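You operate a simulated robot arm through the tools that you are given. There is no shell and no other tool. Be economical: measure what you need, move in short steps, check, and stop when the job is done.

The job below is to be done with a simulated robot arm. You get a single attempt, and the scene is never put back.

TASK
Put things in order on the top of the table by the fence. At the end: the green bay card (marked "CLEAN") from the top of the table by the fence stands on top of the wipe box in teal (marked "WIPES"); the small orange valve block stands where the green bay card stood; the small beige tub (marked "9.3 %") from the top of the table by the fence stands on top of the silver valve with the orange lever; the yellow service card stands where the small orange valve block stood; whatever was shut is shut again. Leave all else as you found it, and nothing knocked over.

Only the result counts: the job must be done as asked and must still hold three seconds after the hand-in. Knocking over, shifting, dropping, spilling or breaking anything else fails it.

THE ROBOT
A 7-joint arm with a two-finger parallel gripper, fixed in place. Base frame: the origin is at the foot of the arm, x ahead of it, y to its left, z up; the work surface is at about z = 0.86. Units: m, degrees, N and s.
With the tool pointing down near the work surface it reaches from about 0.24 to 0.68 m from the base axis. Its first joint turns from -66.0 to 66.0 degrees. Payload 2.4 kg.
The tool frame sits at the grasp point between the pads (the TCP): z along the fingers, y along the line on which they close. The tips reach 0.03 m beyond it. Largest opening 0.094 m; finger width 0.028, thickness 0.01; the body of the gripper, 0.05 by 0.096 m, starts 0.055 m behind the TCP.
Orientation is told as [roll, pitch, yaw] about the base's x, y, z axes, in that order, counted from this pose: with the fingers straight down and closing along the base's y, the tool's x points along the base's -x, its y along +y and its z along -z.

THE INTERFACE
- The arm moves only by the tool apply_moves. Its argument "rows" is a list of rows, each a list of 7 numbers: the shift along the base's x, y, z in units of 300 mm (1.0 is 300 mm), then the turn, a rotation vector about the base's x, y, z in units of 120 degrees (1.0 is 120 degrees), then the finger opening in m, from 0 to 0.094. In form: [[x, y, z, wx, wy, wz, claw], ...]. A call has 1 to 10 rows; each row is the pose to reach, as a shift and turn from the pose commanded when the call began. A call with a number of a shift or a turn outside -1 to 1 is refused whole. Rows are played at 5 a second. More than 0.05 m and 8.6 degrees between two rows, or a gripper value outside its range, and nothing of the call is played. Where a pose cannot be reached the arm comes as near as it can. A force on the tool above 40 N (or 10 N above the force at the start of the call, whichever is more), or a blocked arm, ends the call early, and 0.2 s more pass. Each finger travels about 0.153 m/s and halts on what it meets, pressing with about 27 N; the grip force reading is that of the motor and also rises with nothing between the fingers. The clock runs only during rows and for 0.2 s after the last one: add rows that repeat a pose to give the fingers time. The reply holds the time, the measured pose of the TCP, the force on the tool along the base axes, the opening and the grip force, in the units named above and with some noise.
- Cameras (640 x 400 px; columns grow to the right, rows downward): "scene" is fixed at [0.0144, 0.4588, 1.4505]; the picture's right is [-0.92, -0.38, 0.00], its down [-0.20, 0.48, -0.86] and it looks along [0.33, -0.79, -0.51] (base axes); focal length 375 px, centre (320, 200). "wrist" rides on the gripper at [-0.037, 0, -0.058] in the tool frame; the picture's right is [0.00, -1.00, 0.00], its down [0.97, 0.00, -0.24] and it looks along [0.24, 0.00, 0.97] (tool axes); focal length 218 px, centre (320, 200).
- grab_frame(camera): a new picture of that camera. It takes no simulated time.
- probe_pixels(camera, pixels): for up to 12 pixels [column, row] of the newest picture of that camera ("zoom" is the newest enlarged one), the place [x, y, z] in the base frame of the surface seen there, good to about 0.002 m. It takes no simulated time.
- enlarge(camera, box): a new picture of the part [left, top, right, bottom] of that camera's present view, enlarged. It takes no simulated time.
- sign_off(): hands the job in; it is judged then, once.

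Work in short steps. Measure before you move; look again where a grasp or a placing could have gone wrong, and mend it. You have 80 turns and 46 pictures in all, those below and enlarged ones among them. Open the gripper and draw the arm clear of the work before you hand the job in, unless the task says otherwise; then end with one line.

The tools are called after ">>>" as a command line: name --pt "numbers of a row" for each row, then --argument value for the rest, lists and objects as JSON in quotes. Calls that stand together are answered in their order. apply_moves: Moves the arm, as the interface text tells. Its arguments: {"type":"object","properties":{"rows":{"type":"array"}},"required":["rows"]} The other tools are called the same way: grab_frame (camera) takes a picture; probe_pixels (camera, pixels) gives the place of the surface under pixels of a picture; enlarge (camera, box) takes an enlarged picture of a part of a camera's view; sign_off () hands the job in.

At the start:

```text
time_s: 0.0
ee_pos: [0.3601, -0.0479, 1.1908]
tcp_rot: [-0.1, 0.1, 0.0]
force: [0.0, 0.1, 0.1]
grip_width: 0.0941
grip_force: 0.0
```

scene: 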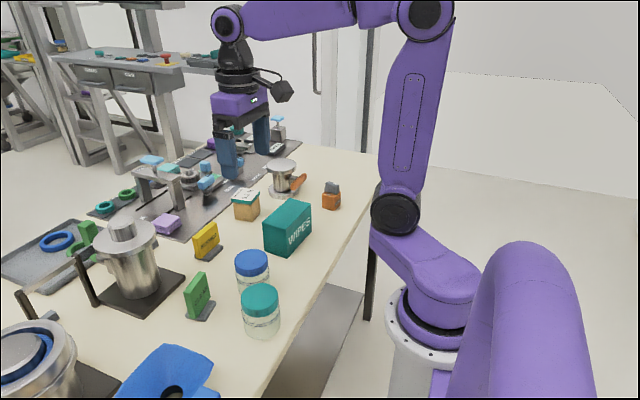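
wrist: 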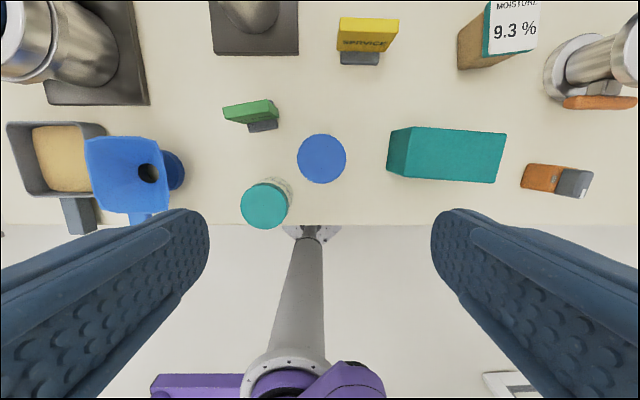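

The pictures show the green card at scene (197,297), yellow card (206,240), orange block (331,197), tub (246,205), wipes (287,228) and valve (283,178). I enlarge them to measure.

>>> enlarge --camera "scene" --box '[160, 140, 360, 265]'

>>> enlarge --camera "wrist" --box '[200, 0, 640, 240]'

```text
3.20 times, centred on (260, 202) of scene
```

zoom: 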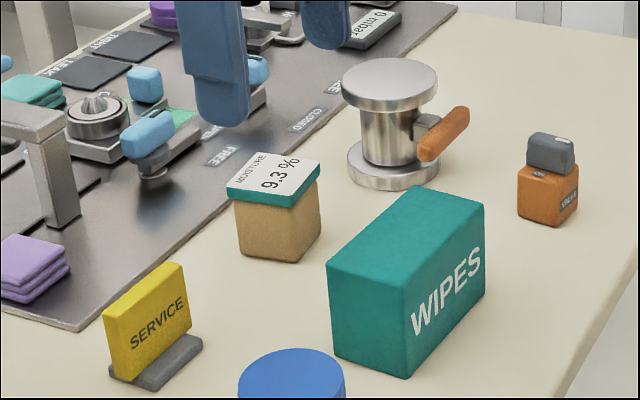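

```text
1.45 times, centred on (420, 120) of wrist
```

zoom: 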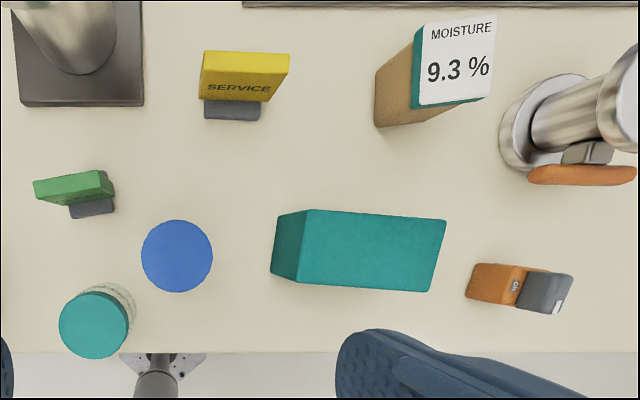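

I probe the outlines of the items in the wrist enlargement.

>>> probe_pixels --camera "zoom" --pixels '[[40, 185], [100, 174], [110, 188], [75, 210], [110, 205], [92, 212], [207, 56], [283, 58], [268, 92], [210, 110], [255, 115], [232, 108]]'

>>> probe_pixels --camera "zoom" --pixels '[[310, 213], [442, 223], [427, 288], [303, 280], [475, 270], [512, 295], [530, 275], [570, 280], [555, 310], [522, 304], [545, 293], [493, 283]]'

>>> probe_pixels --camera "zoom" --pixels '[[427, 28], [492, 18], [484, 96], [420, 103], [457, 66], [380, 120], [510, 150], [620, 100], [632, 175], [535, 175], [590, 150], [560, 85]]'

>>> grab_frame --camera "scene"

```text
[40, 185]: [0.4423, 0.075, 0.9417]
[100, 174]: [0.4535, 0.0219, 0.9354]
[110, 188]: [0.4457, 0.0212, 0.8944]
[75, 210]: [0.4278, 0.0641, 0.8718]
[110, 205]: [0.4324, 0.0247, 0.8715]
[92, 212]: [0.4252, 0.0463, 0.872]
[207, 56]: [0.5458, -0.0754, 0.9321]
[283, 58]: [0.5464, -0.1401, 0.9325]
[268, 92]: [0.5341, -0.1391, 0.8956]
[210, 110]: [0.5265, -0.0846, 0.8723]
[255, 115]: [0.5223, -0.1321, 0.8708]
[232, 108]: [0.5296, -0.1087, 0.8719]
```

```text
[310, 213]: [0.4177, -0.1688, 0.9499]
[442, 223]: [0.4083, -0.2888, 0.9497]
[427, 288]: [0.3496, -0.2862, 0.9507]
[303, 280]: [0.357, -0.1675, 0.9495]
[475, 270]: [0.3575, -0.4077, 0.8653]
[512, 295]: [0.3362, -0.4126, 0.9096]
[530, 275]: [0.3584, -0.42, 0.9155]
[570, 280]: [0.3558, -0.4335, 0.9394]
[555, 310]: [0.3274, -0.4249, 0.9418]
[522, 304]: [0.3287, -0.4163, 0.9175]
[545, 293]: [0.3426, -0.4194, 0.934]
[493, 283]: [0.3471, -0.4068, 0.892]
```

```text
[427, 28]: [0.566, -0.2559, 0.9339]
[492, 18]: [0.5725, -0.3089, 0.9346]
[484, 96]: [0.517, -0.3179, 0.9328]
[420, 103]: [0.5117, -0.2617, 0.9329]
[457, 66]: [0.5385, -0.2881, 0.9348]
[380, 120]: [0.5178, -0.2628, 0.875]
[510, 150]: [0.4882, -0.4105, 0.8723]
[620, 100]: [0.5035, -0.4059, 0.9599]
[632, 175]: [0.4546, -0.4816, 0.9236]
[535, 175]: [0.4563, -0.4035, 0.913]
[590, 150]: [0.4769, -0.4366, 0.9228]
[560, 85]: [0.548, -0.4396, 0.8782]
```

```text
41 pictures are left
```

scene: 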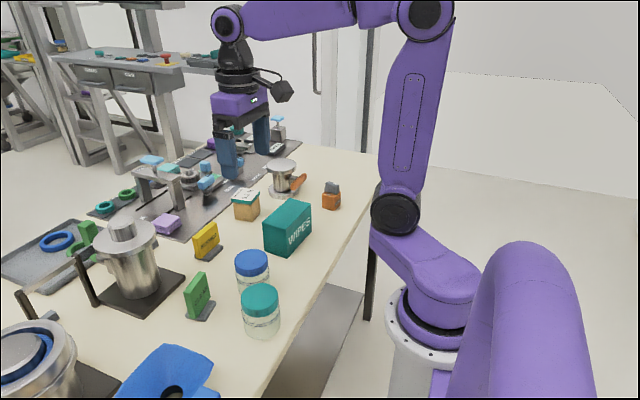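

Layout is clear: the cards' panels span roughly y, so I grip them along x (yaw about -90). I turn the gripper while moving over the green card, staying high.

>>> apply_moves --pt "0.02 0.032 -0.02 0 0 -0.07 0.094" --pt "0.04 0.064 -0.04 0 0 -0.14 0.094" --pt "0.06 0.096 -0.06 0 0 -0.21 0.094" --pt "0.08 0.128 -0.08 0 0 -0.28 0.094" --pt "0.1 0.16 -0.1 0 0 -0.35 0.094" --pt "0.13 0.192 -0.13 0 0 -0.42 0.094" --pt "0.16 0.224 -0.16 0 0 -0.49 0.094" --pt "0.19 0.256 -0.19 0 0 -0.56 0.094" --pt "0.22 0.288 -0.22 0 0 -0.63 0.094" --pt "0.267 0.32 -0.25 0 0 -0.7 0.094"

>>> enlarge --camera "scene" --box '[170, 210, 300, 345]'

>>> grab_frame --camera "wrist"

```text
time_s: 2.2
ee_pos: [0.4407, 0.0484, 1.1168]
tcp_rot: [0.0, 0.0, -84.1]
force: [0.0, 0.7, 0.3]
grip_width: 0.094
grip_force: 0.0
```

```text
2.96 times, centred on (235, 278) of scene
```

zoom: 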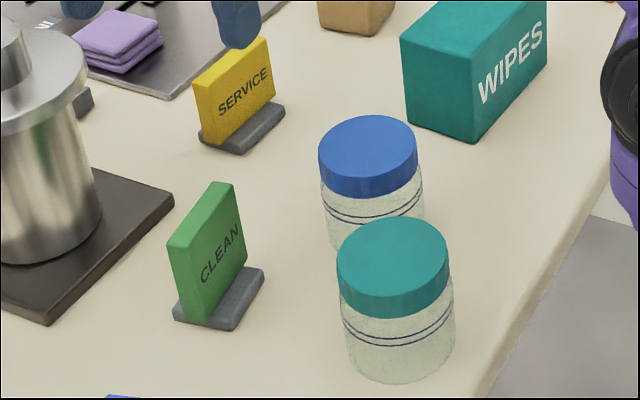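

```text
39 pictures are left
```

wrist: 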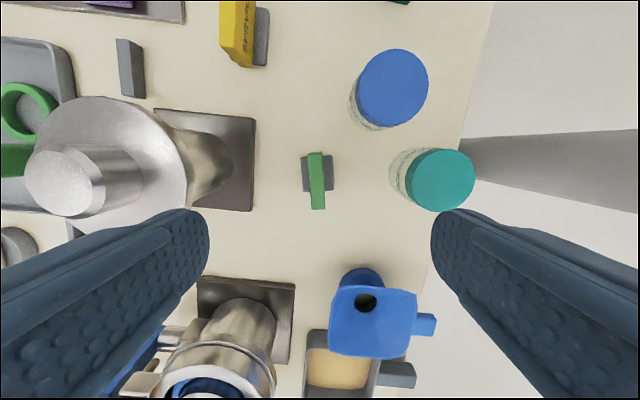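

Foot (plinth) runs on both sides of the panel; I enlarge the wrist view for the card's exact angle and the jars nearby.

>>> enlarge --camera "wrist" --box '[280, 140, 360, 220]'

>>> probe_pixels --camera "wrist" --pixels '[[315, 156], [321, 204], [331, 190], [305, 160], [305, 186], [331, 158], [392, 88], [440, 180], [372, 310], [225, 180], [130, 160], [60, 180]]'

```text
5.00 times, centred on (320, 180) of wrist
```

zoom: 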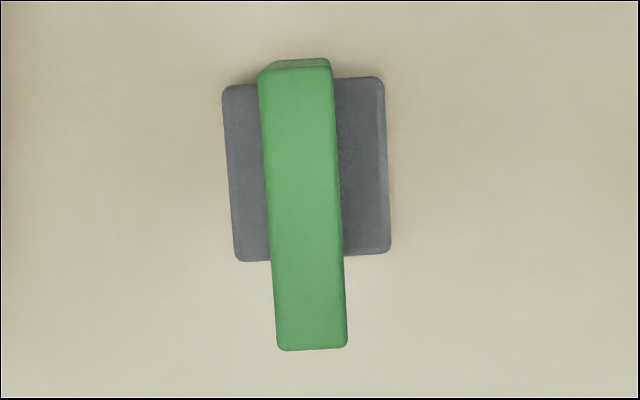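

```text
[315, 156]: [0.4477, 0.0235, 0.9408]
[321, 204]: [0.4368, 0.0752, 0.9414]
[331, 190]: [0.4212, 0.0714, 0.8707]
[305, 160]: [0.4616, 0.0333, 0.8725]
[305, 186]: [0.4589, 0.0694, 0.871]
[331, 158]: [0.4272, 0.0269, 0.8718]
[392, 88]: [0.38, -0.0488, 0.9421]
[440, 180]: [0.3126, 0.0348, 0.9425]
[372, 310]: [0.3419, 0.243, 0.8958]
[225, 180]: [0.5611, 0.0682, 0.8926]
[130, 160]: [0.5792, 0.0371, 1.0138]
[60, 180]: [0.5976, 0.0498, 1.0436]
```

Card centre is (0.442, 0.050), panel top at z 0.941, plinth top 0.871, yaw needed about -81. I descend to TCP z≈0.915 with the fingers at 0.06.

>>> apply_moves --pt "0.005 0.006 -0.13 0 0 0.025 0.06" --pt "0.005 0.006 -0.26 0 0 0.025 0.06" --pt "0.005 0.006 -0.39 0 0 0.025 0.06" --pt "0.005 0.006 -0.5 0 0 0.025 0.06" --pt "0.005 0.006 -0.6 0 0 0.025 0.06" --pt "0.005 0.006 -0.67 0 0 0.025 0.06" --pt "0.005 0.006 -0.67 0 0 0.025 0.06"

>>> enlarge --camera "scene" --box '[130, 210, 290, 345]'

>>> grab_frame --camera "wrist"

```text
time_s: 3.8
ee_pos: [0.441, 0.0517, 0.9137]
tcp_rot: [0.1, 0.0, -81.0]
force: [0.8, -0.4, -0.2]
grip_width: 0.0599
grip_force: 0.2
```

```text
2.96 times, centred on (210, 278) of scene
```

zoom: 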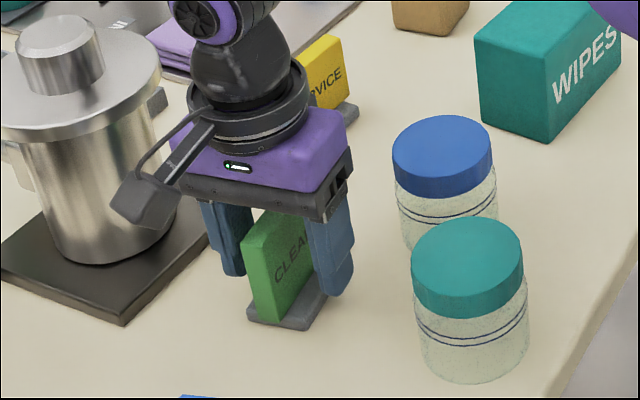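

```text
36 pictures are left
```

wrist: 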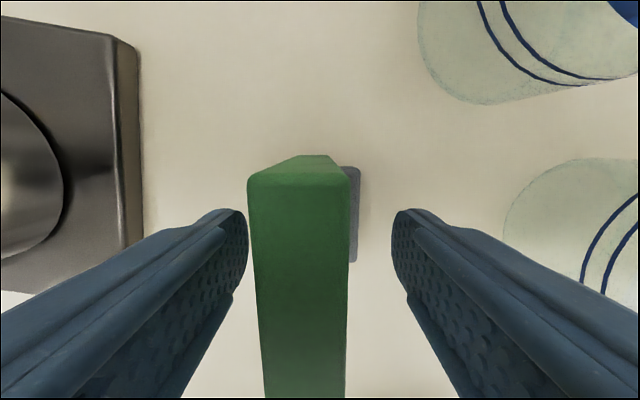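

The card sits about 3 mm to the +x side between the fingers; I shift by that and close gently.

>>> apply_moves --pt "0.008 0 0 0 0 0 0.06" --pt "0.008 0 0 0 0 0 0.03" --pt "0.008 0 0 0 0 0 0.005" --pt "0.008 0 0 0 0 0 0.005" --pt "0.008 0 0 0 0 0 0.005"

>>> grab_frame --camera "wrist"

```text
time_s: 5.0
ee_pos: [0.4446, 0.0505, 0.9162]
tcp_rot: [0.0, 0.1, -81.0]
force: [0.5, 0.5, -0.2]
grip_width: 0.0199
grip_force: 27.0
```

```text
35 pictures are left
```

wrist: 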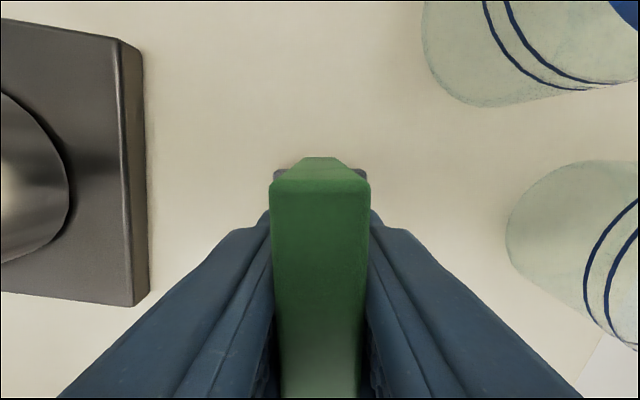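

Card held (width 0.020). I lift it and carry it above the wipe box centre (0.383, -0.228), turning about -12° to match the box.

>>> apply_moves --pt "0 0 0.12 0 0 0 0.005" --pt "0 0 0.27 0 0 0 0.005" --pt "0 0 0.42 0 0 0 0.005" --pt "-0.02 -0.1 0.5 0 0 -0.01 0.005" --pt "-0.05 -0.24 0.5 0 0 -0.03 0.005" --pt "-0.08 -0.38 0.5 0 0 -0.05 0.005" --pt "-0.11 -0.52 0.5 0 0 -0.07 0.005" --pt "-0.14 -0.66 0.5 0 0 -0.08 0.005" --pt "-0.17 -0.8 0.5 0 0 -0.09 0.005" --pt "-0.203 -0.926 0.5 0 0 -0.1 0.005"

>>> grab_frame --camera "wrist"

>>> enlarge --camera "scene" --box '[180, 100, 380, 300]'

```text
time_s: 7.2
ee_pos: [0.3841, -0.2291, 1.0658]
tcp_rot: [0.0, 0.0, -93.0]
force: [0.3, 0.0, -0.4]
grip_width: 0.0199
grip_force: 26.9
```

```text
34 pictures are left
```

wrist: 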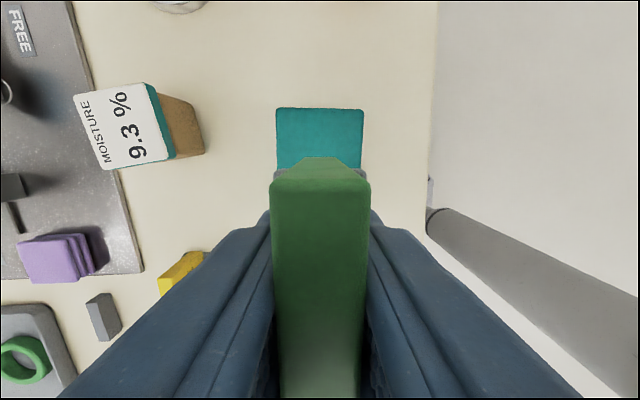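

```text
2.00 times, centred on (280, 200) of scene
```

zoom: 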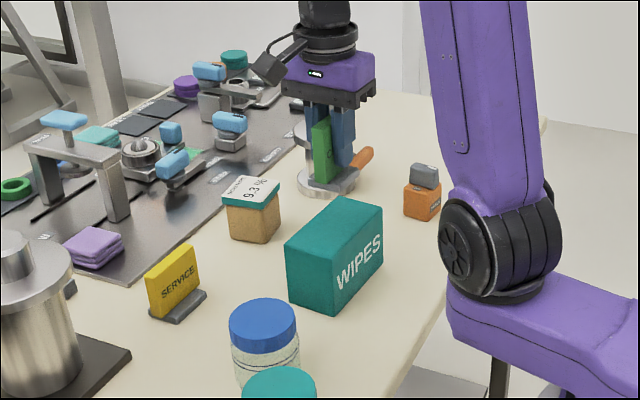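

Card is aligned with and centred on the box; I lower it to about 2 mm above the top, then creep to contact.

>>> apply_moves --pt "0 0 -0.1 0 0 0 0.005" --pt "0 0 -0.17 0 0 0 0.005" --pt "0 0 -0.188 0 0 0 0.005" --pt "0 0 -0.192 0 0 0 0.005" --pt "0 0 -0.196 0 0 0 0.005" --pt "0 0 -0.199 0 0 0 0.005"

>>> enlarge --camera "scene" --box '[220, 140, 340, 260]'

```text
time_s: 8.6
ee_pos: [0.3832, -0.2271, 1.0051]
tcp_rot: [0.0, -0.1, -93.0]
force: [0.1, -0.1, -1.3]
grip_width: 0.0197
grip_force: 27.5
```

```text
3.33 times, centred on (280, 200) of scene
```

zoom: 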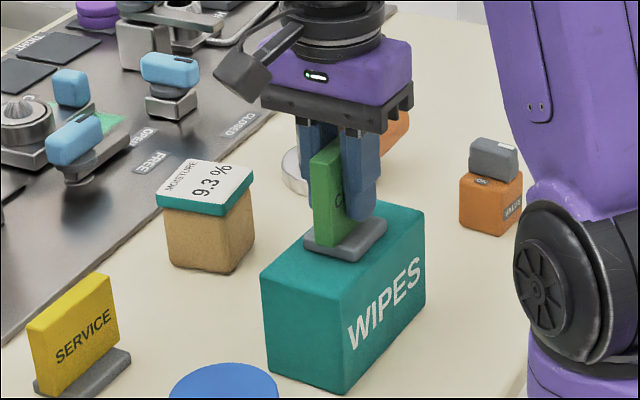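

Nearly in contact; I creep down a couple more millimetres watching the force.

>>> apply_moves --pt "0 0 -0.003 0 0 0 0.005" --pt "0 0 -0.003 0 0 0 0.005"

```text
time_s: 9.2
ee_pos: [0.3842, -0.2279, 1.0049]
tcp_rot: [0.1, -0.1, -93.1]
force: [-0.1, -0.1, 10.4]
grip_width: 0.0197
grip_force: 27.0
```

10 N of contact: the card stands on the box. I ease up a hair and open, then rise straight up.

>>> apply_moves --pt "0 0 0.002 0 0 0 0.015" --pt "0 0 0.002 0 0 0 0.03" --pt "0 0 0.002 0 0 0 0.06" --pt "0 0 0.002 0 0 0 0.06" --pt "0 0 0.1 0 0 0 0.06" --pt "0 0 0.25 0 0 0 0.06" --pt "0 0 0.4 0 0 0 0.06"

>>> enlarge --camera "scene" --box '[220, 140, 370, 260]'

>>> grab_frame --camera "wrist"

```text
time_s: 10.8
ee_pos: [0.3847, -0.2274, 1.1274]
tcp_rot: [0.0, 0.1, -93.1]
force: [0.2, -0.2, -0.3]
grip_width: 0.0598
grip_force: 0.1
```

```text
3.33 times, centred on (295, 200) of scene
```

zoom: 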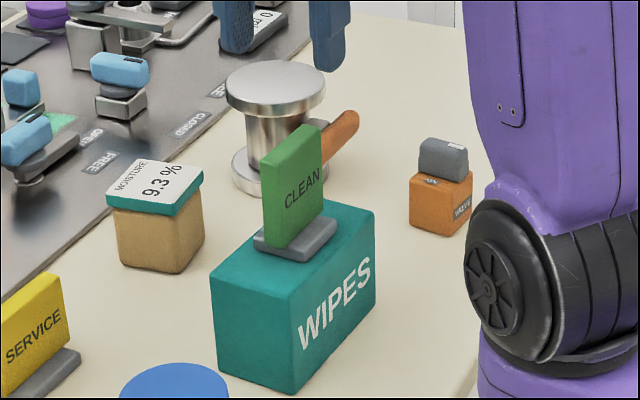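

```text
30 pictures are left
```

wrist: 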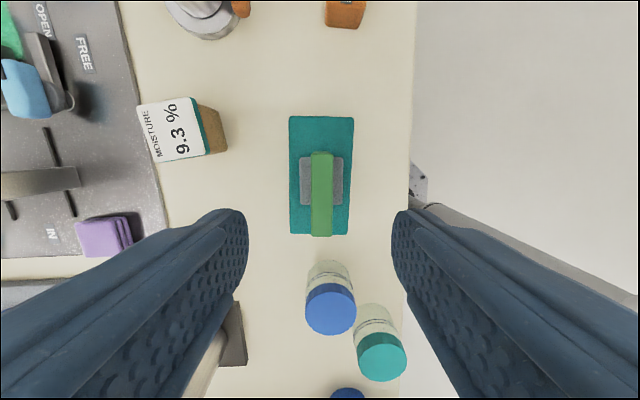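

Card stands well on the box. Now I move above the orange valve block (~0.345, -0.412) to see its pose from above.

>>> apply_moves --pt "-0.02 -0.12 0 0 0 0 0.094" --pt "-0.05 -0.26 0 0 0 0 0.094" --pt "-0.08 -0.4 0 0 0 0 0.094" --pt "-0.11 -0.52 0 0 0 0 0.094" --pt "-0.13 -0.617 -0.08 0 0 0 0.094" --pt "-0.13 -0.617 -0.08 0 0 0 0.094"

>>> grab_frame --camera "wrist"

>>> enlarge --camera "wrist" --box '[270, 120, 370, 240]'

```text
time_s: 12.2
ee_pos: [0.3443, -0.4134, 1.1012]
tcp_rot: [0.0, 0.1, -93.0]
force: [-0.6, -0.7, 0.1]
grip_width: 0.094
grip_force: 0.0
```

```text
29 pictures are left
```

wrist: 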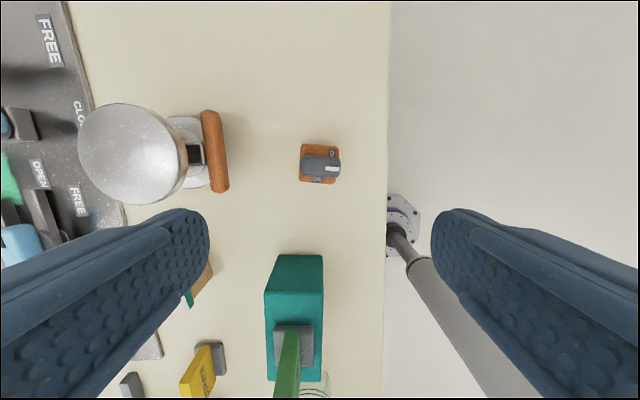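

```text
3.33 times, centred on (320, 180) of wrist
```

zoom: 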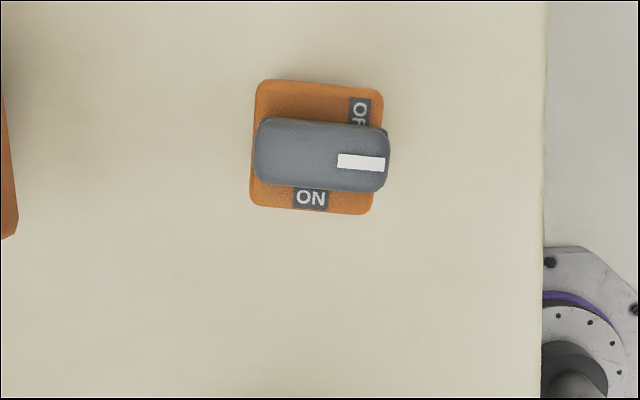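

The block has a knob pointing along -x at OFF (shut), so I must grip the orange body along y, below the knob, without turning it. I probe it and rotate the gripper back toward yaw -7.

>>> probe_pixels --camera "zoom" --pixels '[[262, 90], [375, 95], [258, 202], [366, 208], [310, 155], [275, 155], [380, 175], [320, 100], [275, 198]]'

>>> apply_moves --pt "0 0 0 0 0 0.07 0.094" --pt "0 0 0 0 0 0.14 0.094" --pt "0 0 0 0 0 0.21 0.094" --pt "0 0 0 0 0 0.28 0.094" --pt "0 0 0 0 0 0.35 0.094" --pt "0 0 0 0 0 0.42 0.094" --pt "0 0 0 0 0 0.49 0.094" --pt "0 0 0 0 0 0.56 0.094" --pt "0 0 0 0 0 0.63 0.094" --pt "0 0 0 0 0 0.7 0.094"

>>> grab_frame --camera "wrist"

```text
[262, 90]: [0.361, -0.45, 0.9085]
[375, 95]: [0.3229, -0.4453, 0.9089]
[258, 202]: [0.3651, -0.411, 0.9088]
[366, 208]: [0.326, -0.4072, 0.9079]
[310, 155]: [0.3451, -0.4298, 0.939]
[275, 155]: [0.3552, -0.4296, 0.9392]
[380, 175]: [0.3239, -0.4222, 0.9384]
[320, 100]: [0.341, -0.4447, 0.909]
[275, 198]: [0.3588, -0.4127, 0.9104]
```

```text
time_s: 14.4
ee_pos: [0.3442, -0.4135, 1.1003]
tcp_rot: [0.0, 0.0, -8.8]
force: [0.4, -0.2, 0.7]
grip_width: 0.0941
grip_force: 0.1
```

```text
27 pictures are left
```

wrist: 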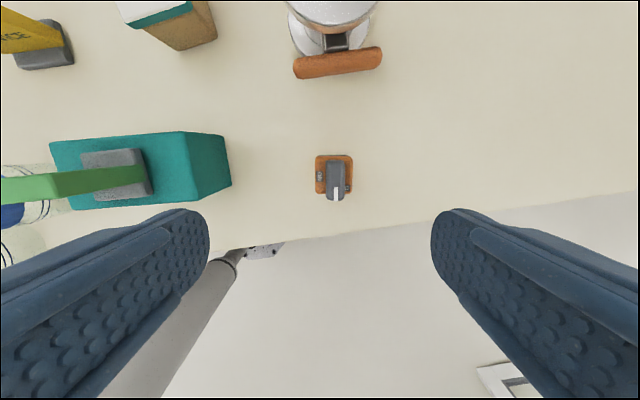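

Block centre is (0.344, -0.428), body top 0.909, knob top 0.939. I descend to TCP z 0.896 with opening 0.07, aligned at yaw -6.7.

>>> apply_moves --pt "0 -0.051 -0.1 0 0 0.018 0.07" --pt "0 -0.051 -0.25 0 0 0.018 0.07" --pt "0 -0.051 -0.4 0 0 0.018 0.07" --pt "0 -0.051 -0.52 0 0 0.018 0.07" --pt "0 -0.051 -0.62 0 0 0.018 0.07" --pt "0 -0.051 -0.681 0 0 0.018 0.07" --pt "0 -0.051 -0.681 0 0 0.018 0.07"

>>> grab_frame --camera "wrist"

```text
time_s: 16.0
ee_pos: [0.3452, -0.4293, 0.8942]
tcp_rot: [0.1, 0.0, -6.8]
force: [0.5, 0.6, -0.4]
grip_width: 0.07
grip_force: 0.0
```

```text
26 pictures are left
```

wrist: 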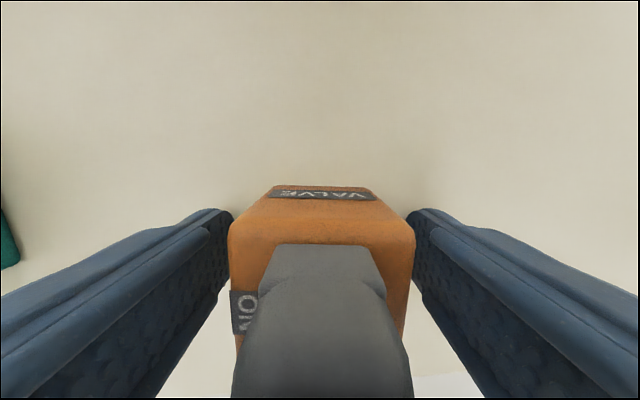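

Well centred; I close on the orange body and lift slightly.

>>> apply_moves --pt "0 0 0 0 0 0 0.045" --pt "0 0 0 0 0 0 0.03" --pt "0 0 0 0 0 0 0.03" --pt "0 0 0.1 0 0 0 0.03" --pt "0 0 0.25 0 0 0 0.03" --pt "0 0 0.4 0 0 0 0.03" --pt "0 0 0.55 0 0 0 0.03"

>>> grab_frame --camera "wrist"

```text
time_s: 17.6
ee_pos: [0.3449, -0.4277, 1.0595]
tcp_rot: [0.0, 0.0, -6.9]
force: [0.4, 0.8, -1.8]
grip_width: 0.0481
grip_force: 26.7
```

```text
25 pictures are left
```

wrist: 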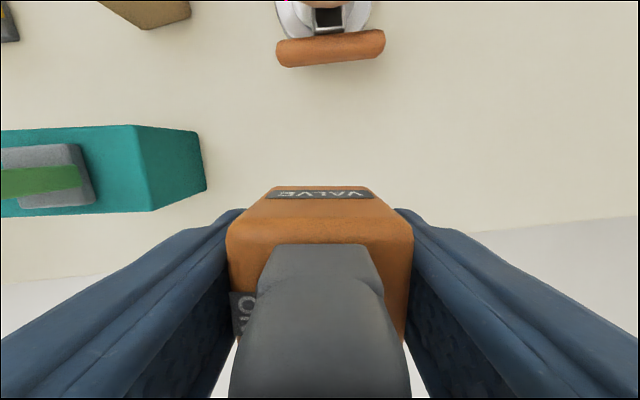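

Block held with the knob untouched. I raise it well above the card on the box (top ~1.03) and carry it toward the green card's old place.

>>> apply_moves --pt "0 0 0.15 0 0 0 0.03" --pt "0 0 0.28 0 0 0 0.03" --pt "0.02 0.1 0.3 0 0 0 0.03" --pt "0.05 0.25 0.3 0 0 0 0.03" --pt "0.08 0.4 0.3 0 0 0 0.03" --pt "0.11 0.55 0.3 0 0 0 0.03" --pt "0.14 0.7 0.3 0 0 0 0.03" --pt "0.17 0.85 0.3 0 0 0 0.03" --pt "0.2 0.99 0.3 0 0 0 0.03"

>>> apply_moves --pt "0.04 0.15 0 0 0 0 0.03" --pt "0.08 0.3 0 0 0 0 0.03" --pt "0.11 0.45 0 0 0 0 0.03" --pt "0.13 0.605 0 0 0 0 0.03" --pt "0.13 0.605 -0.12 0 0 0 0.03" --pt "0.13 0.605 -0.26 0 0 0 0.03" --pt "0.13 0.605 -0.4 0 0 0 0.03"

>>> grab_frame --camera "scene"

```text
time_s: 19.6
ee_pos: [0.4032, -0.1312, 1.1509]
tcp_rot: [0.0, 0.1, -6.9]
force: [-0.7, -0.6, -1.4]
grip_width: 0.0481
grip_force: 26.9
```

```text
time_s: 21.2
ee_pos: [0.4453, 0.0523, 1.0316]
tcp_rot: [0.0, -0.1, -6.8]
force: [0.7, 0.6, -1.7]
grip_width: 0.048
grip_force: 27.3
```

```text
24 pictures are left
```

scene: 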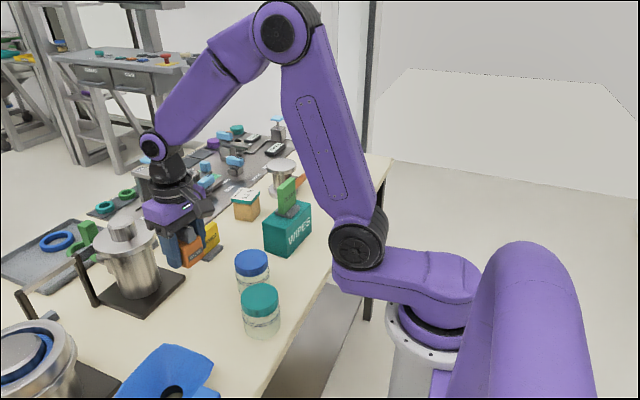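

Over the spot (commanded 0.443, 0.050). I lower to just above the table, then creep.

>>> apply_moves --pt "0 0 -0.15 0 0 0 0.03" --pt "0 0 -0.3 0 0 0 0.03" --pt "0 0 -0.4 0 0 0 0.03" --pt "0 0 -0.438 0 0 0 0.03" --pt "0 0 -0.444 0 0 0 0.03" --pt "0 0 -0.448 0 0 0 0.03" --pt "0 0 -0.451 0 0 0 0.03"

```text
time_s: 22.8
ee_pos: [0.4438, 0.0505, 0.897]
tcp_rot: [0.0, 0.0, -6.8]
force: [1.1, -0.5, -1.2]
grip_width: 0.0479
grip_force: 27.3
```

>>> apply_moves --pt "0 0 -0.003 0 0 0 0.03" --pt "0 0 -0.003 0 0 0 0.03"

```text
time_s: 23.4
ee_pos: [0.444, 0.0523, 0.8947]
tcp_rot: [0.0, 0.0, -6.8]
force: [0.5, -0.8, 2.2]
grip_width: 0.0481
grip_force: 26.8
```

Contact begins (force turned to +2 N). I open the fingers and rise straight up.

>>> apply_moves --pt "0 0 0 0 0 0 0.05" --pt "0 0 0 0 0 0 0.065" --pt "0 0 0 0 0 0 0.065" --pt "0 0 0.1 0 0 0 0.065" --pt "0 0 0.25 0 0 0 0.065" --pt "0 0 0.4 0 0 0 0.065" --pt "0 0 0.55 0 0 0 0.065"

>>> grab_frame --camera "wrist"

>>> probe_pixels --camera "wrist" --pixels '[[320, 200]]'

```text
time_s: 25.0
ee_pos: [0.4429, 0.0492, 1.0602]
tcp_rot: [0.0, 0.1, -6.8]
force: [0.3, -0.9, 0.2]
grip_width: 0.0649
grip_force: 0.0
```

```text
23 pictures are left
```

wrist: 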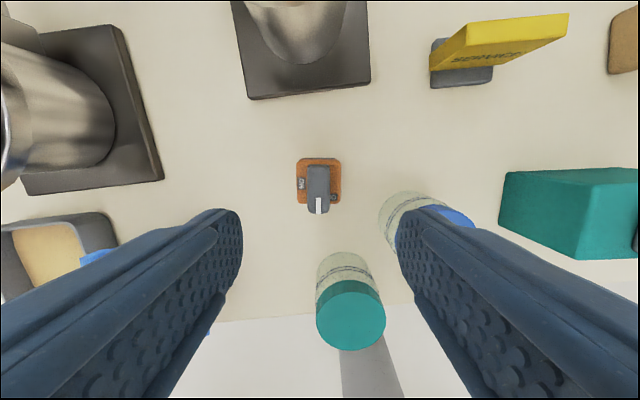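

```text
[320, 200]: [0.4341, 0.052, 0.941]
```

Block stands in place. Now the yellow card: I move above (~0.535, -0.108) turning back to about yaw -90.

>>> apply_moves --pt "0 0 0.1 0 0 -0.069 0.08" --pt "0.03 -0.05 0.15 0 0 -0.138 0.08" --pt "0.07 -0.11 0.15 0 0 -0.207 0.08" --pt "0.11 -0.17 0.15 0 0 -0.276 0.08" --pt "0.15 -0.23 0.15 0 0 -0.345 0.08" --pt "0.19 -0.29 0.15 0 0 -0.414 0.08" --pt "0.22 -0.35 0.15 0 0 -0.483 0.08" --pt "0.25 -0.41 0.15 0 0 -0.552 0.08" --pt "0.28 -0.47 0.15 0 0 -0.621 0.08" --pt "0.307 -0.527 0.15 0 0 -0.69 0.08"

>>> grab_frame --camera "wrist"

>>> enlarge --camera "wrist" --box '[270, 130, 370, 230]'

```text
time_s: 27.2
ee_pos: [0.5367, -0.1077, 1.1054]
tcp_rot: [0.0, -0.1, -89.9]
force: [-0.2, -0.7, -0.4]
grip_width: 0.0802
grip_force: 0.0
```

```text
22 pictures are left
```

wrist: 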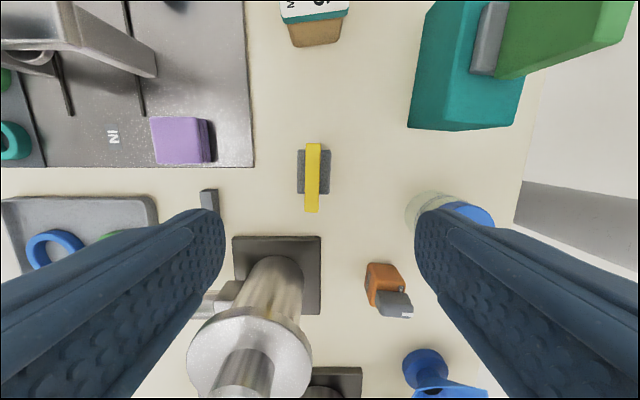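

```text
4.00 times, centred on (320, 180) of wrist
```

zoom: 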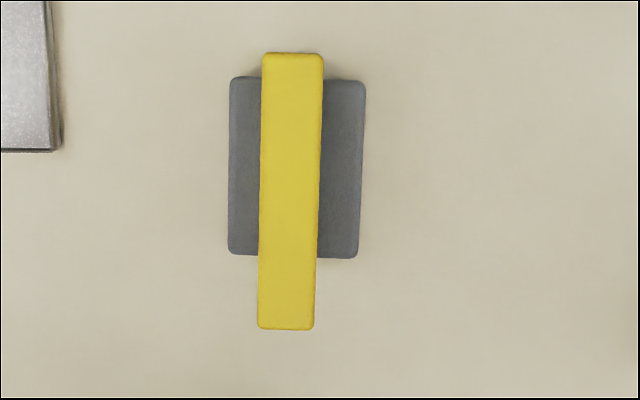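

>>> probe_pixels --camera "zoom" --pixels '[[292, 65], [287, 315], [290, 190], [235, 85], [235, 245], [358, 90], [350, 250], [345, 168], [245, 165]]'

```text
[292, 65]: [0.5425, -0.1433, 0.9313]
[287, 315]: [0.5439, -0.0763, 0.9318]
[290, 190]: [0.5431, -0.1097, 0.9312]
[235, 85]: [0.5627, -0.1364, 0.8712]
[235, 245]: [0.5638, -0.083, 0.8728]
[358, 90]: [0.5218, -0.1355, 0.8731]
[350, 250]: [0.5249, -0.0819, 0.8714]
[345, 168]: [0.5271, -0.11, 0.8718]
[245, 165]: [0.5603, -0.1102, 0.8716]
```

Yellow card centre (0.543, -0.1095), yaw about -91.5. I descend to z 0.913 with opening 0.06.

>>> apply_moves --pt "0.026 -0.005 -0.13 0 0 -0.0125 0.06" --pt "0.026 -0.005 -0.28 0 0 -0.0125 0.06" --pt "0.026 -0.005 -0.42 0 0 -0.0125 0.06" --pt "0.026 -0.005 -0.53 0 0 -0.0125 0.06" --pt "0.026 -0.005 -0.6 0 0 -0.0125 0.06" --pt "0.026 -0.005 -0.64 0 0 -0.0125 0.06" --pt "0.026 -0.005 -0.64 0 0 -0.0125 0.06"

>>> grab_frame --camera "wrist"

```text
time_s: 28.8
ee_pos: [0.5427, -0.1076, 0.9145]
tcp_rot: [0.0, 0.1, -91.1]
force: [-0.4, -0.3, -0.4]
grip_width: 0.0599
grip_force: 0.1
```

```text
20 pictures are left
```

wrist: 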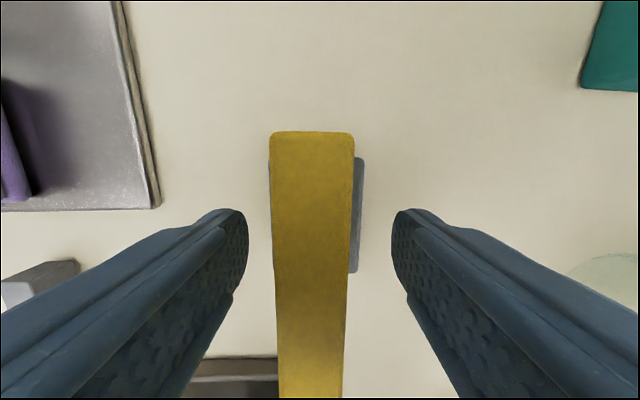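

Nearly centred (~1.5 mm off); I nudge, close and lift.

>>> apply_moves --pt "0.005 0 0 0 0 0 0.04" --pt "0.005 0 0 0 0 0 0.005" --pt "0.005 0 0 0 0 0 0.005" --pt "0.005 0 0 0 0 0 0.005" --pt "0.005 0 0.1 0 0 0 0.005" --pt "0.005 0 0.25 0 0 0 0.005" --pt "0.005 0 0.4 0 0 0 0.005" --pt "0.005 0 0.55 0 0 0 0.005" --pt "0.005 0 0.7 0 0 0 0.005" --pt "0.005 0 0.8 0 0 0 0.005"

>>> grab_frame --camera "wrist"

```text
time_s: 31.0
ee_pos: [0.5434, -0.1065, 1.1553]
tcp_rot: [0.1, 0.0, -91.1]
force: [0.2, 0.6, -1.1]
grip_width: 0.0198
grip_force: 27.1
```

```text
19 pictures are left
```

wrist: 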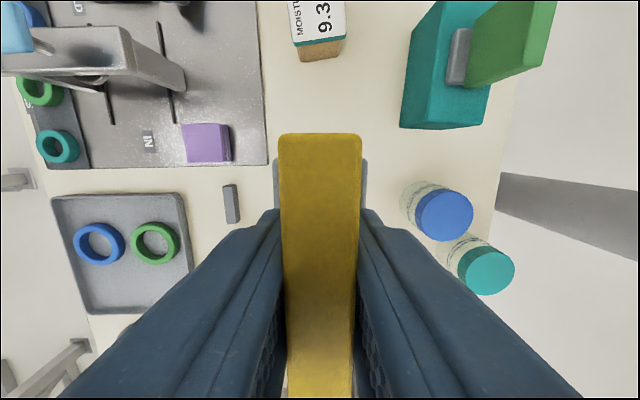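

Card held. I carry it high past the box to above the block's old spot (0.344, -0.428).

>>> apply_moves --pt "-0.075 -0.119 0 0 0 0 0.005" --pt "-0.15 -0.238 0 0 0 0 0.005" --pt "-0.225 -0.357 0 0 0 0 0.005" --pt "-0.3 -0.476 0 0 0 0 0.005" --pt "-0.375 -0.595 0 0 0 0 0.005" --pt "-0.45 -0.714 0 0 0 0 0.005" --pt "-0.525 -0.833 0 0 0 0 0.005" --pt "-0.6 -0.952 0 0 0 0 0.005"

>>> apply_moves --pt "-0.04 -0.06 0 0 0 0 0.005" --pt "-0.069 -0.111 0 0 0 0 0.005" --pt "-0.069 -0.111 -0.13 0 0 0 0.005" --pt "-0.069 -0.111 -0.28 0 0 0 0.005" --pt "-0.069 -0.111 -0.43 0 0 0 0.005" --pt "-0.069 -0.111 -0.57 0 0 0 0.005" --pt "-0.069 -0.111 -0.7 0 0 0 0.005"

>>> grab_frame --camera "scene"

```text
time_s: 32.8
ee_pos: [0.3662, -0.3942, 1.1526]
tcp_rot: [-0.1, 0.0, -91.0]
force: [0.4, 0.8, -0.5]
grip_width: 0.0197
grip_force: 27.2
```

```text
time_s: 34.4
ee_pos: [0.3416, -0.4293, 0.9427]
tcp_rot: [0.0, 0.1, -91.1]
force: [-0.3, 0.2, -1.2]
grip_width: 0.0197
grip_force: 27.3
```

```text
18 pictures are left
```

scene: 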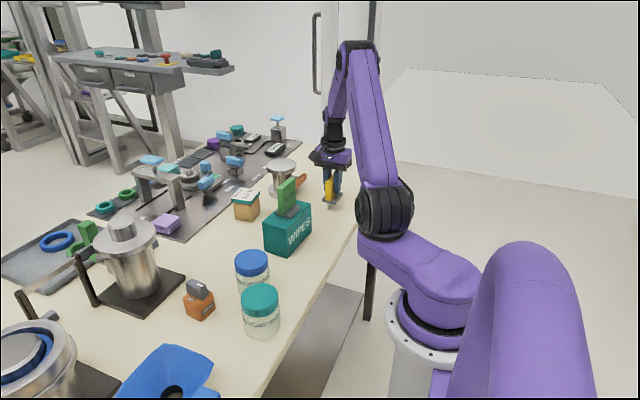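

Above the spot; 3 cm left to go. I lower and creep to contact.

>>> apply_moves --pt "0 0 -0.05 0 0 0 0.005" --pt "0 0 -0.085 0 0 0 0.005" --pt "0 0 -0.094 0 0 0 0.005" --pt "0 0 -0.098 0 0 0 0.005" --pt "0 0 -0.101 0 0 0 0.005"

```text
time_s: 35.6
ee_pos: [0.3451, -0.4286, 0.9139]
tcp_rot: [0.0, -0.1, -91.2]
force: [-4.6, 3.0, 11.6]
grip_width: 0.0199
grip_force: 27.0
```

Contact (11.6 N). I ease up slightly, open and rise.

>>> apply_moves --pt "0 0 0.002 0 0 0 0.015" --pt "0 0 0.002 0 0 0 0.03" --pt "0 0 0.002 0 0 0 0.06" --pt "0 0 0.002 0 0 0 0.06" --pt "0 0 0.1 0 0 0 0.06" --pt "0 0 0.25 0 0 0 0.06" --pt "0 0 0.4 0 0 0 0.06" --pt "0 0 0.55 0 0 0 0.06" --pt "0 0 0.7 0 0 0 0.06"

>>> grab_frame --camera "wrist"

```text
time_s: 37.6
ee_pos: [0.3462, -0.4269, 1.1233]
tcp_rot: [0.0, 0.0, -91.2]
force: [-0.7, -0.6, -0.5]
grip_width: 0.0601
grip_force: 0.0
```

```text
17 pictures are left
```

wrist: 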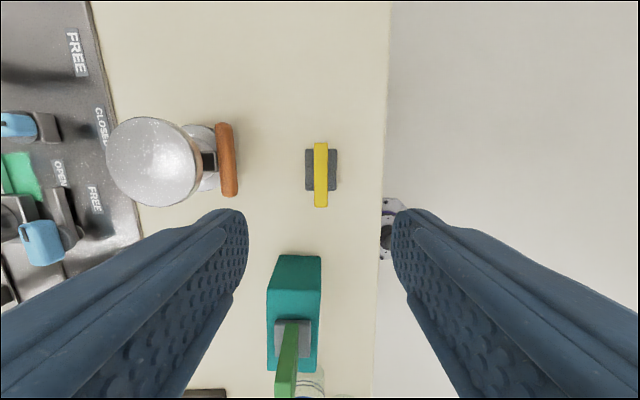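

Card stands on the block's old spot. I measure it, and the valve top while it is in view.

>>> probe_pixels --camera "wrist" --pixels '[[320, 147], [320, 203], [308, 152], [308, 188], [334, 153], [334, 188], [155, 162], [112, 162], [190, 162], [155, 125], [155, 198], [225, 160]]'

>>> enlarge --camera "wrist" --box '[90, 90, 260, 220]'

```text
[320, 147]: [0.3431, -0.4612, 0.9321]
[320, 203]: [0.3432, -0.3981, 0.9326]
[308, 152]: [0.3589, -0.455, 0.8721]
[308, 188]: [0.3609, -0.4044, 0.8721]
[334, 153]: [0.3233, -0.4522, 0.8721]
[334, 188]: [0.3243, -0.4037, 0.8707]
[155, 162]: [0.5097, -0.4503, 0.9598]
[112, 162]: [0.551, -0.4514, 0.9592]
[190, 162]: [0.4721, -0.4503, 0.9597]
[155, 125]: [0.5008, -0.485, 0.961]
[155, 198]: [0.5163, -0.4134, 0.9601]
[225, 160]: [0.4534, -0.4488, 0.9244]
```

```text
3.08 times, centred on (175, 155) of wrist
```

zoom: 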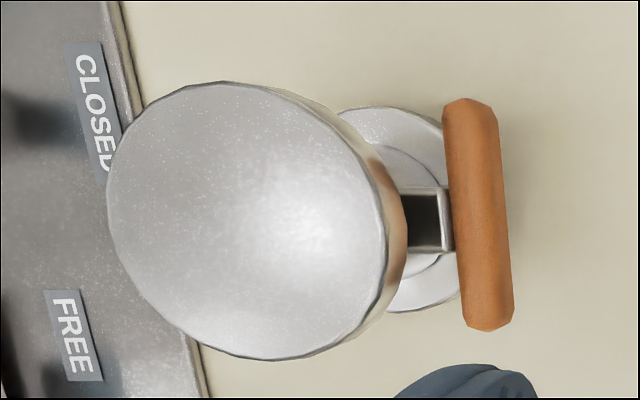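

Yellow card is at (0.342, -0.429), good. The valve's top disc is centred about (0.513, -0.451, 0.960), radius 0.044, near the reach limit, so I test that reach with the empty gripper, staying above it.

>>> apply_moves --pt "0.14 -0.018 0 0 0 0 0.06" --pt "0.28 -0.036 0 0 0 0 0.06" --pt "0.42 -0.054 0 0 0 0 0.06" --pt "0.563 -0.076 0 0 0 0 0.06" --pt "0.563 -0.076 -0.12 0 0 0 0.06" --pt "0.563 -0.076 -0.25 0 0 0 0.06" --pt "0.563 -0.076 -0.375 0 0 0 0.06" --pt "0.563 -0.076 -0.375 0 0 0 0.06"

>>> enlarge --camera "scene" --box '[210, 120, 360, 240]'

```text
time_s: 39.4
ee_pos: [0.5157, -0.451, 1.0082]
tcp_rot: [0.0, 0.1, -91.1]
force: [0.1, -0.6, 0.7]
grip_width: 0.06
grip_force: 0.0
out of reach, approached as far as the arm can: row 4, 5, 6
```

```text
3.33 times, centred on (285, 180) of scene
```

zoom: 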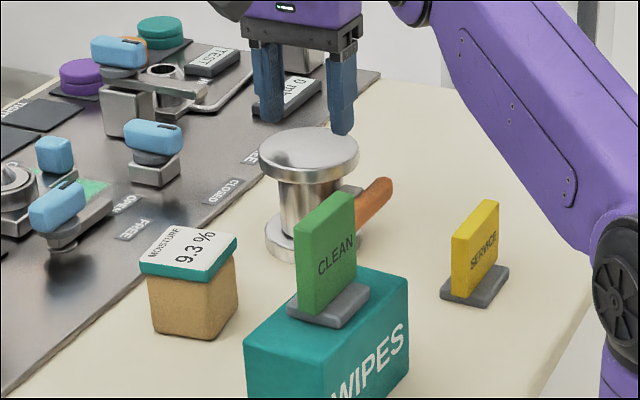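

At z≈1.01 the spot is reachable (only the higher rows fell slightly short), so I'll approach low there. Now I go above the tub, first sideways, then up, turning to yaw about -82.

>>> apply_moves --pt "0.01 0.12 0 0 0 0.02 0.08" --pt "0.03 0.24 0.05 0 0 0.04 0.08" --pt "0.05 0.36 0.12 0 0 0.06 0.09" --pt "0.07 0.46 0.2 0 0 0.075 0.09" --pt "0.09 0.547 0.26 0 0 0.075 0.09" --pt "0.09 0.547 0.26 0 0 0.075 0.09"

>>> enlarge --camera "wrist" --box '[250, 110, 390, 240]'

```text
time_s: 40.8
ee_pos: [0.5419, -0.2893, 1.0895]
tcp_rot: [0.0, 0.0, -82.2]
force: [-0.5, 0.2, -1.2]
grip_width: 0.0898
grip_force: 0.0
```

```text
3.08 times, centred on (320, 175) of wrist
```

zoom: 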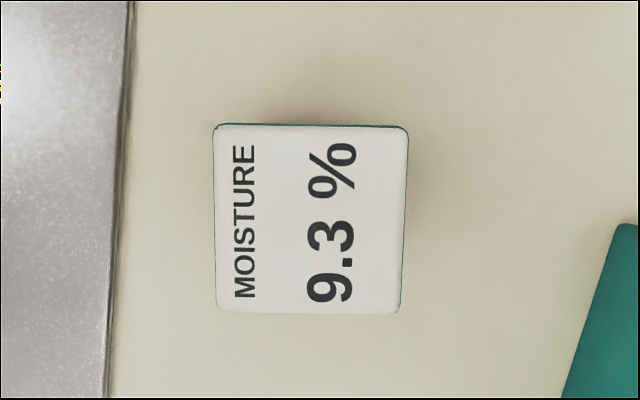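

>>> probe_pixels --camera "zoom" --pixels '[[222, 133], [402, 136], [392, 306], [224, 304], [310, 220]]'

>>> enlarge --camera "scene" --box '[210, 170, 290, 240]'

```text
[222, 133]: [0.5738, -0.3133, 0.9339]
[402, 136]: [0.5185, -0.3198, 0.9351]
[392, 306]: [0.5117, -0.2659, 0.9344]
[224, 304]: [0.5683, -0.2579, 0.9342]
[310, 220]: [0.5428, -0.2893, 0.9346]
```

```text
5.71 times, centred on (250, 205) of scene
```

zoom: 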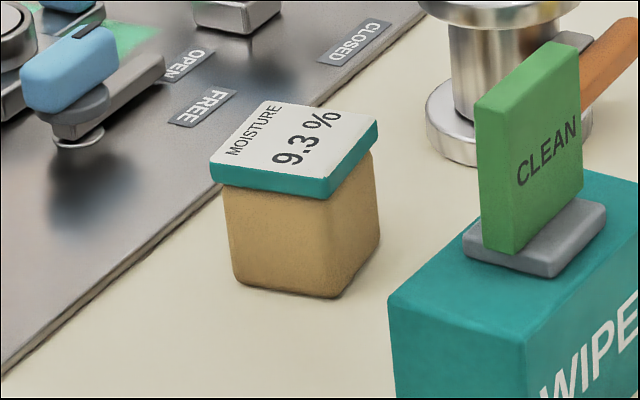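

Tub centre (0.543, -0.289), lid 0.06 wide, yaw about -83.5. I descend with TCP 6 mm toward +y of its centre (to help reach later), z 0.900, opening 0.08.

>>> apply_moves --pt "0.011 0.013 -0.12 0 0 -0.011 0.08" --pt "0.011 0.013 -0.26 0 0 -0.011 0.08" --pt "0.011 0.013 -0.4 0 0 -0.011 0.08" --pt "0.011 0.013 -0.52 0 0 -0.011 0.08" --pt "0.011 0.013 -0.6 0 0 -0.011 0.08" --pt "0.011 0.013 -0.627 0 0 -0.011 0.08" --pt "0.011 0.013 -0.627 0 0 -0.011 0.08"

>>> grab_frame --camera "wrist"

```text
time_s: 42.4
ee_pos: [0.5441, -0.2838, 0.9006]
tcp_rot: [0.0, 0.0, -83.4]
force: [0.5, -0.7, -0.4]
grip_width: 0.08
grip_force: 0.0
```

```text
12 pictures are left
```

wrist: 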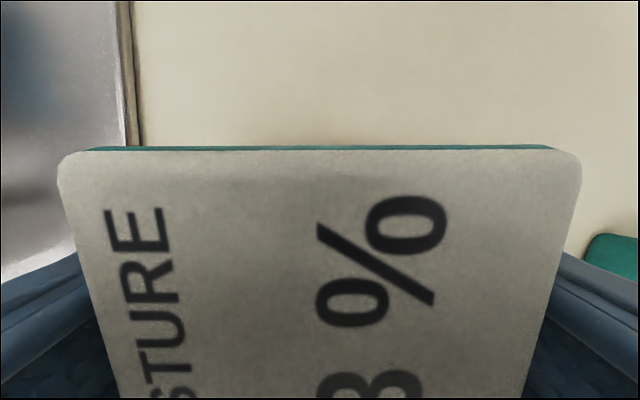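

Centred between the fingers; I close and lift it a little.

>>> apply_moves --pt "0 0 0 0 0 0 0.06" --pt "0 0 0 0 0 0 0.045" --pt "0 0 0 0 0 0 0.045" --pt "0 0 0 0 0 0 0.045" --pt "0 0 0.08 0 0 0 0.045" --pt "0 0 0.2 0 0 0 0.045" --pt "0 0 0.3 0 0 0 0.045" --pt "0 0 0.4 0 0 0 0.045"

>>> enlarge --camera "scene" --box '[190, 120, 330, 240]'

```text
time_s: 44.2
ee_pos: [0.54, -0.2835, 1.0199]
tcp_rot: [-0.1, 0.0, -83.4]
force: [0.1, -0.4, -1.2]
grip_width: 0.0641
grip_force: 26.9
```

```text
3.33 times, centred on (260, 180) of scene
```

zoom: 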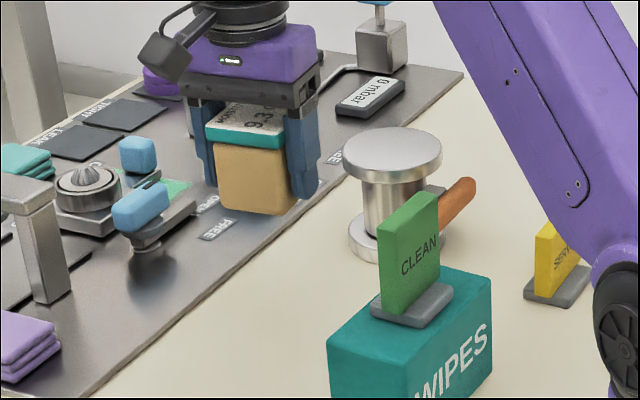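

Tub and lid are lifted together. I carry it with its bottom ~2 cm above the disc to the valve, aiming tub centre ≈ (0.511, -0.449).

>>> apply_moves --pt "-0.02 -0.1 0 0 0 0 0.045" --pt "-0.045 -0.22 0 0 0 0 0.045" --pt "-0.07 -0.34 0 0 0 0 0.045" --pt "-0.09 -0.44 0 0 0 0 0.045" --pt "-0.107 -0.533 0 0 0 0 0.045" --pt "-0.107 -0.533 0 0 0 0 0.045"

>>> enlarge --camera "scene" --box '[210, 110, 350, 230]'

>>> grab_frame --camera "wrist"

```text
time_s: 45.6
ee_pos: [0.5112, -0.4423, 1.0201]
tcp_rot: [0.1, 0.0, -83.4]
force: [-1.1, -0.1, -1.1]
grip_width: 0.064
grip_force: 26.4
```

```text
3.33 times, centred on (280, 170) of scene
```

zoom: 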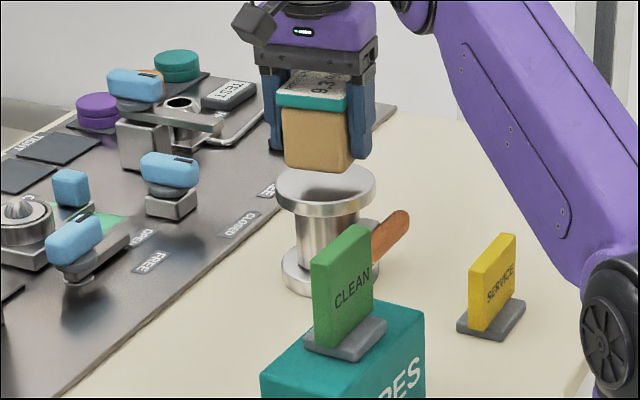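

```text
9 pictures are left
```

wrist: 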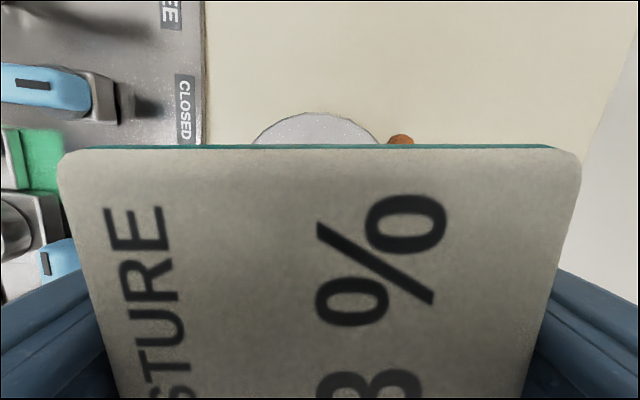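

The disc appears centred behind the tub. I lower to within ~2 mm and creep.

>>> apply_moves --pt "0 0 -0.03 0 0 0 0.045" --pt "0 0 -0.055 0 0 0 0.045" --pt "0 0 -0.061 0 0 0 0.045" --pt "0 0 -0.064 0 0 0 0.045" --pt "0 0 -0.067 0 0 0 0.045"

```text
time_s: 46.8
ee_pos: [0.5111, -0.4428, 1.0012]
tcp_rot: [0.0, 0.0, -83.5]
force: [0.8, 0.2, -1.0]
grip_width: 0.0642
grip_force: 27.1
```

No contact yet; I creep another millimetre.

>>> apply_moves --pt "0 0 -0.002 0 0 0 0.045" --pt "0 0 -0.004 0 0 0 0.045"

```text
time_s: 47.4
ee_pos: [0.5113, -0.4429, 1.0008]
tcp_rot: [0.0, -0.1, -83.5]
force: [0.4, -0.4, 7.6]
grip_width: 0.0638
grip_force: 27.2
```

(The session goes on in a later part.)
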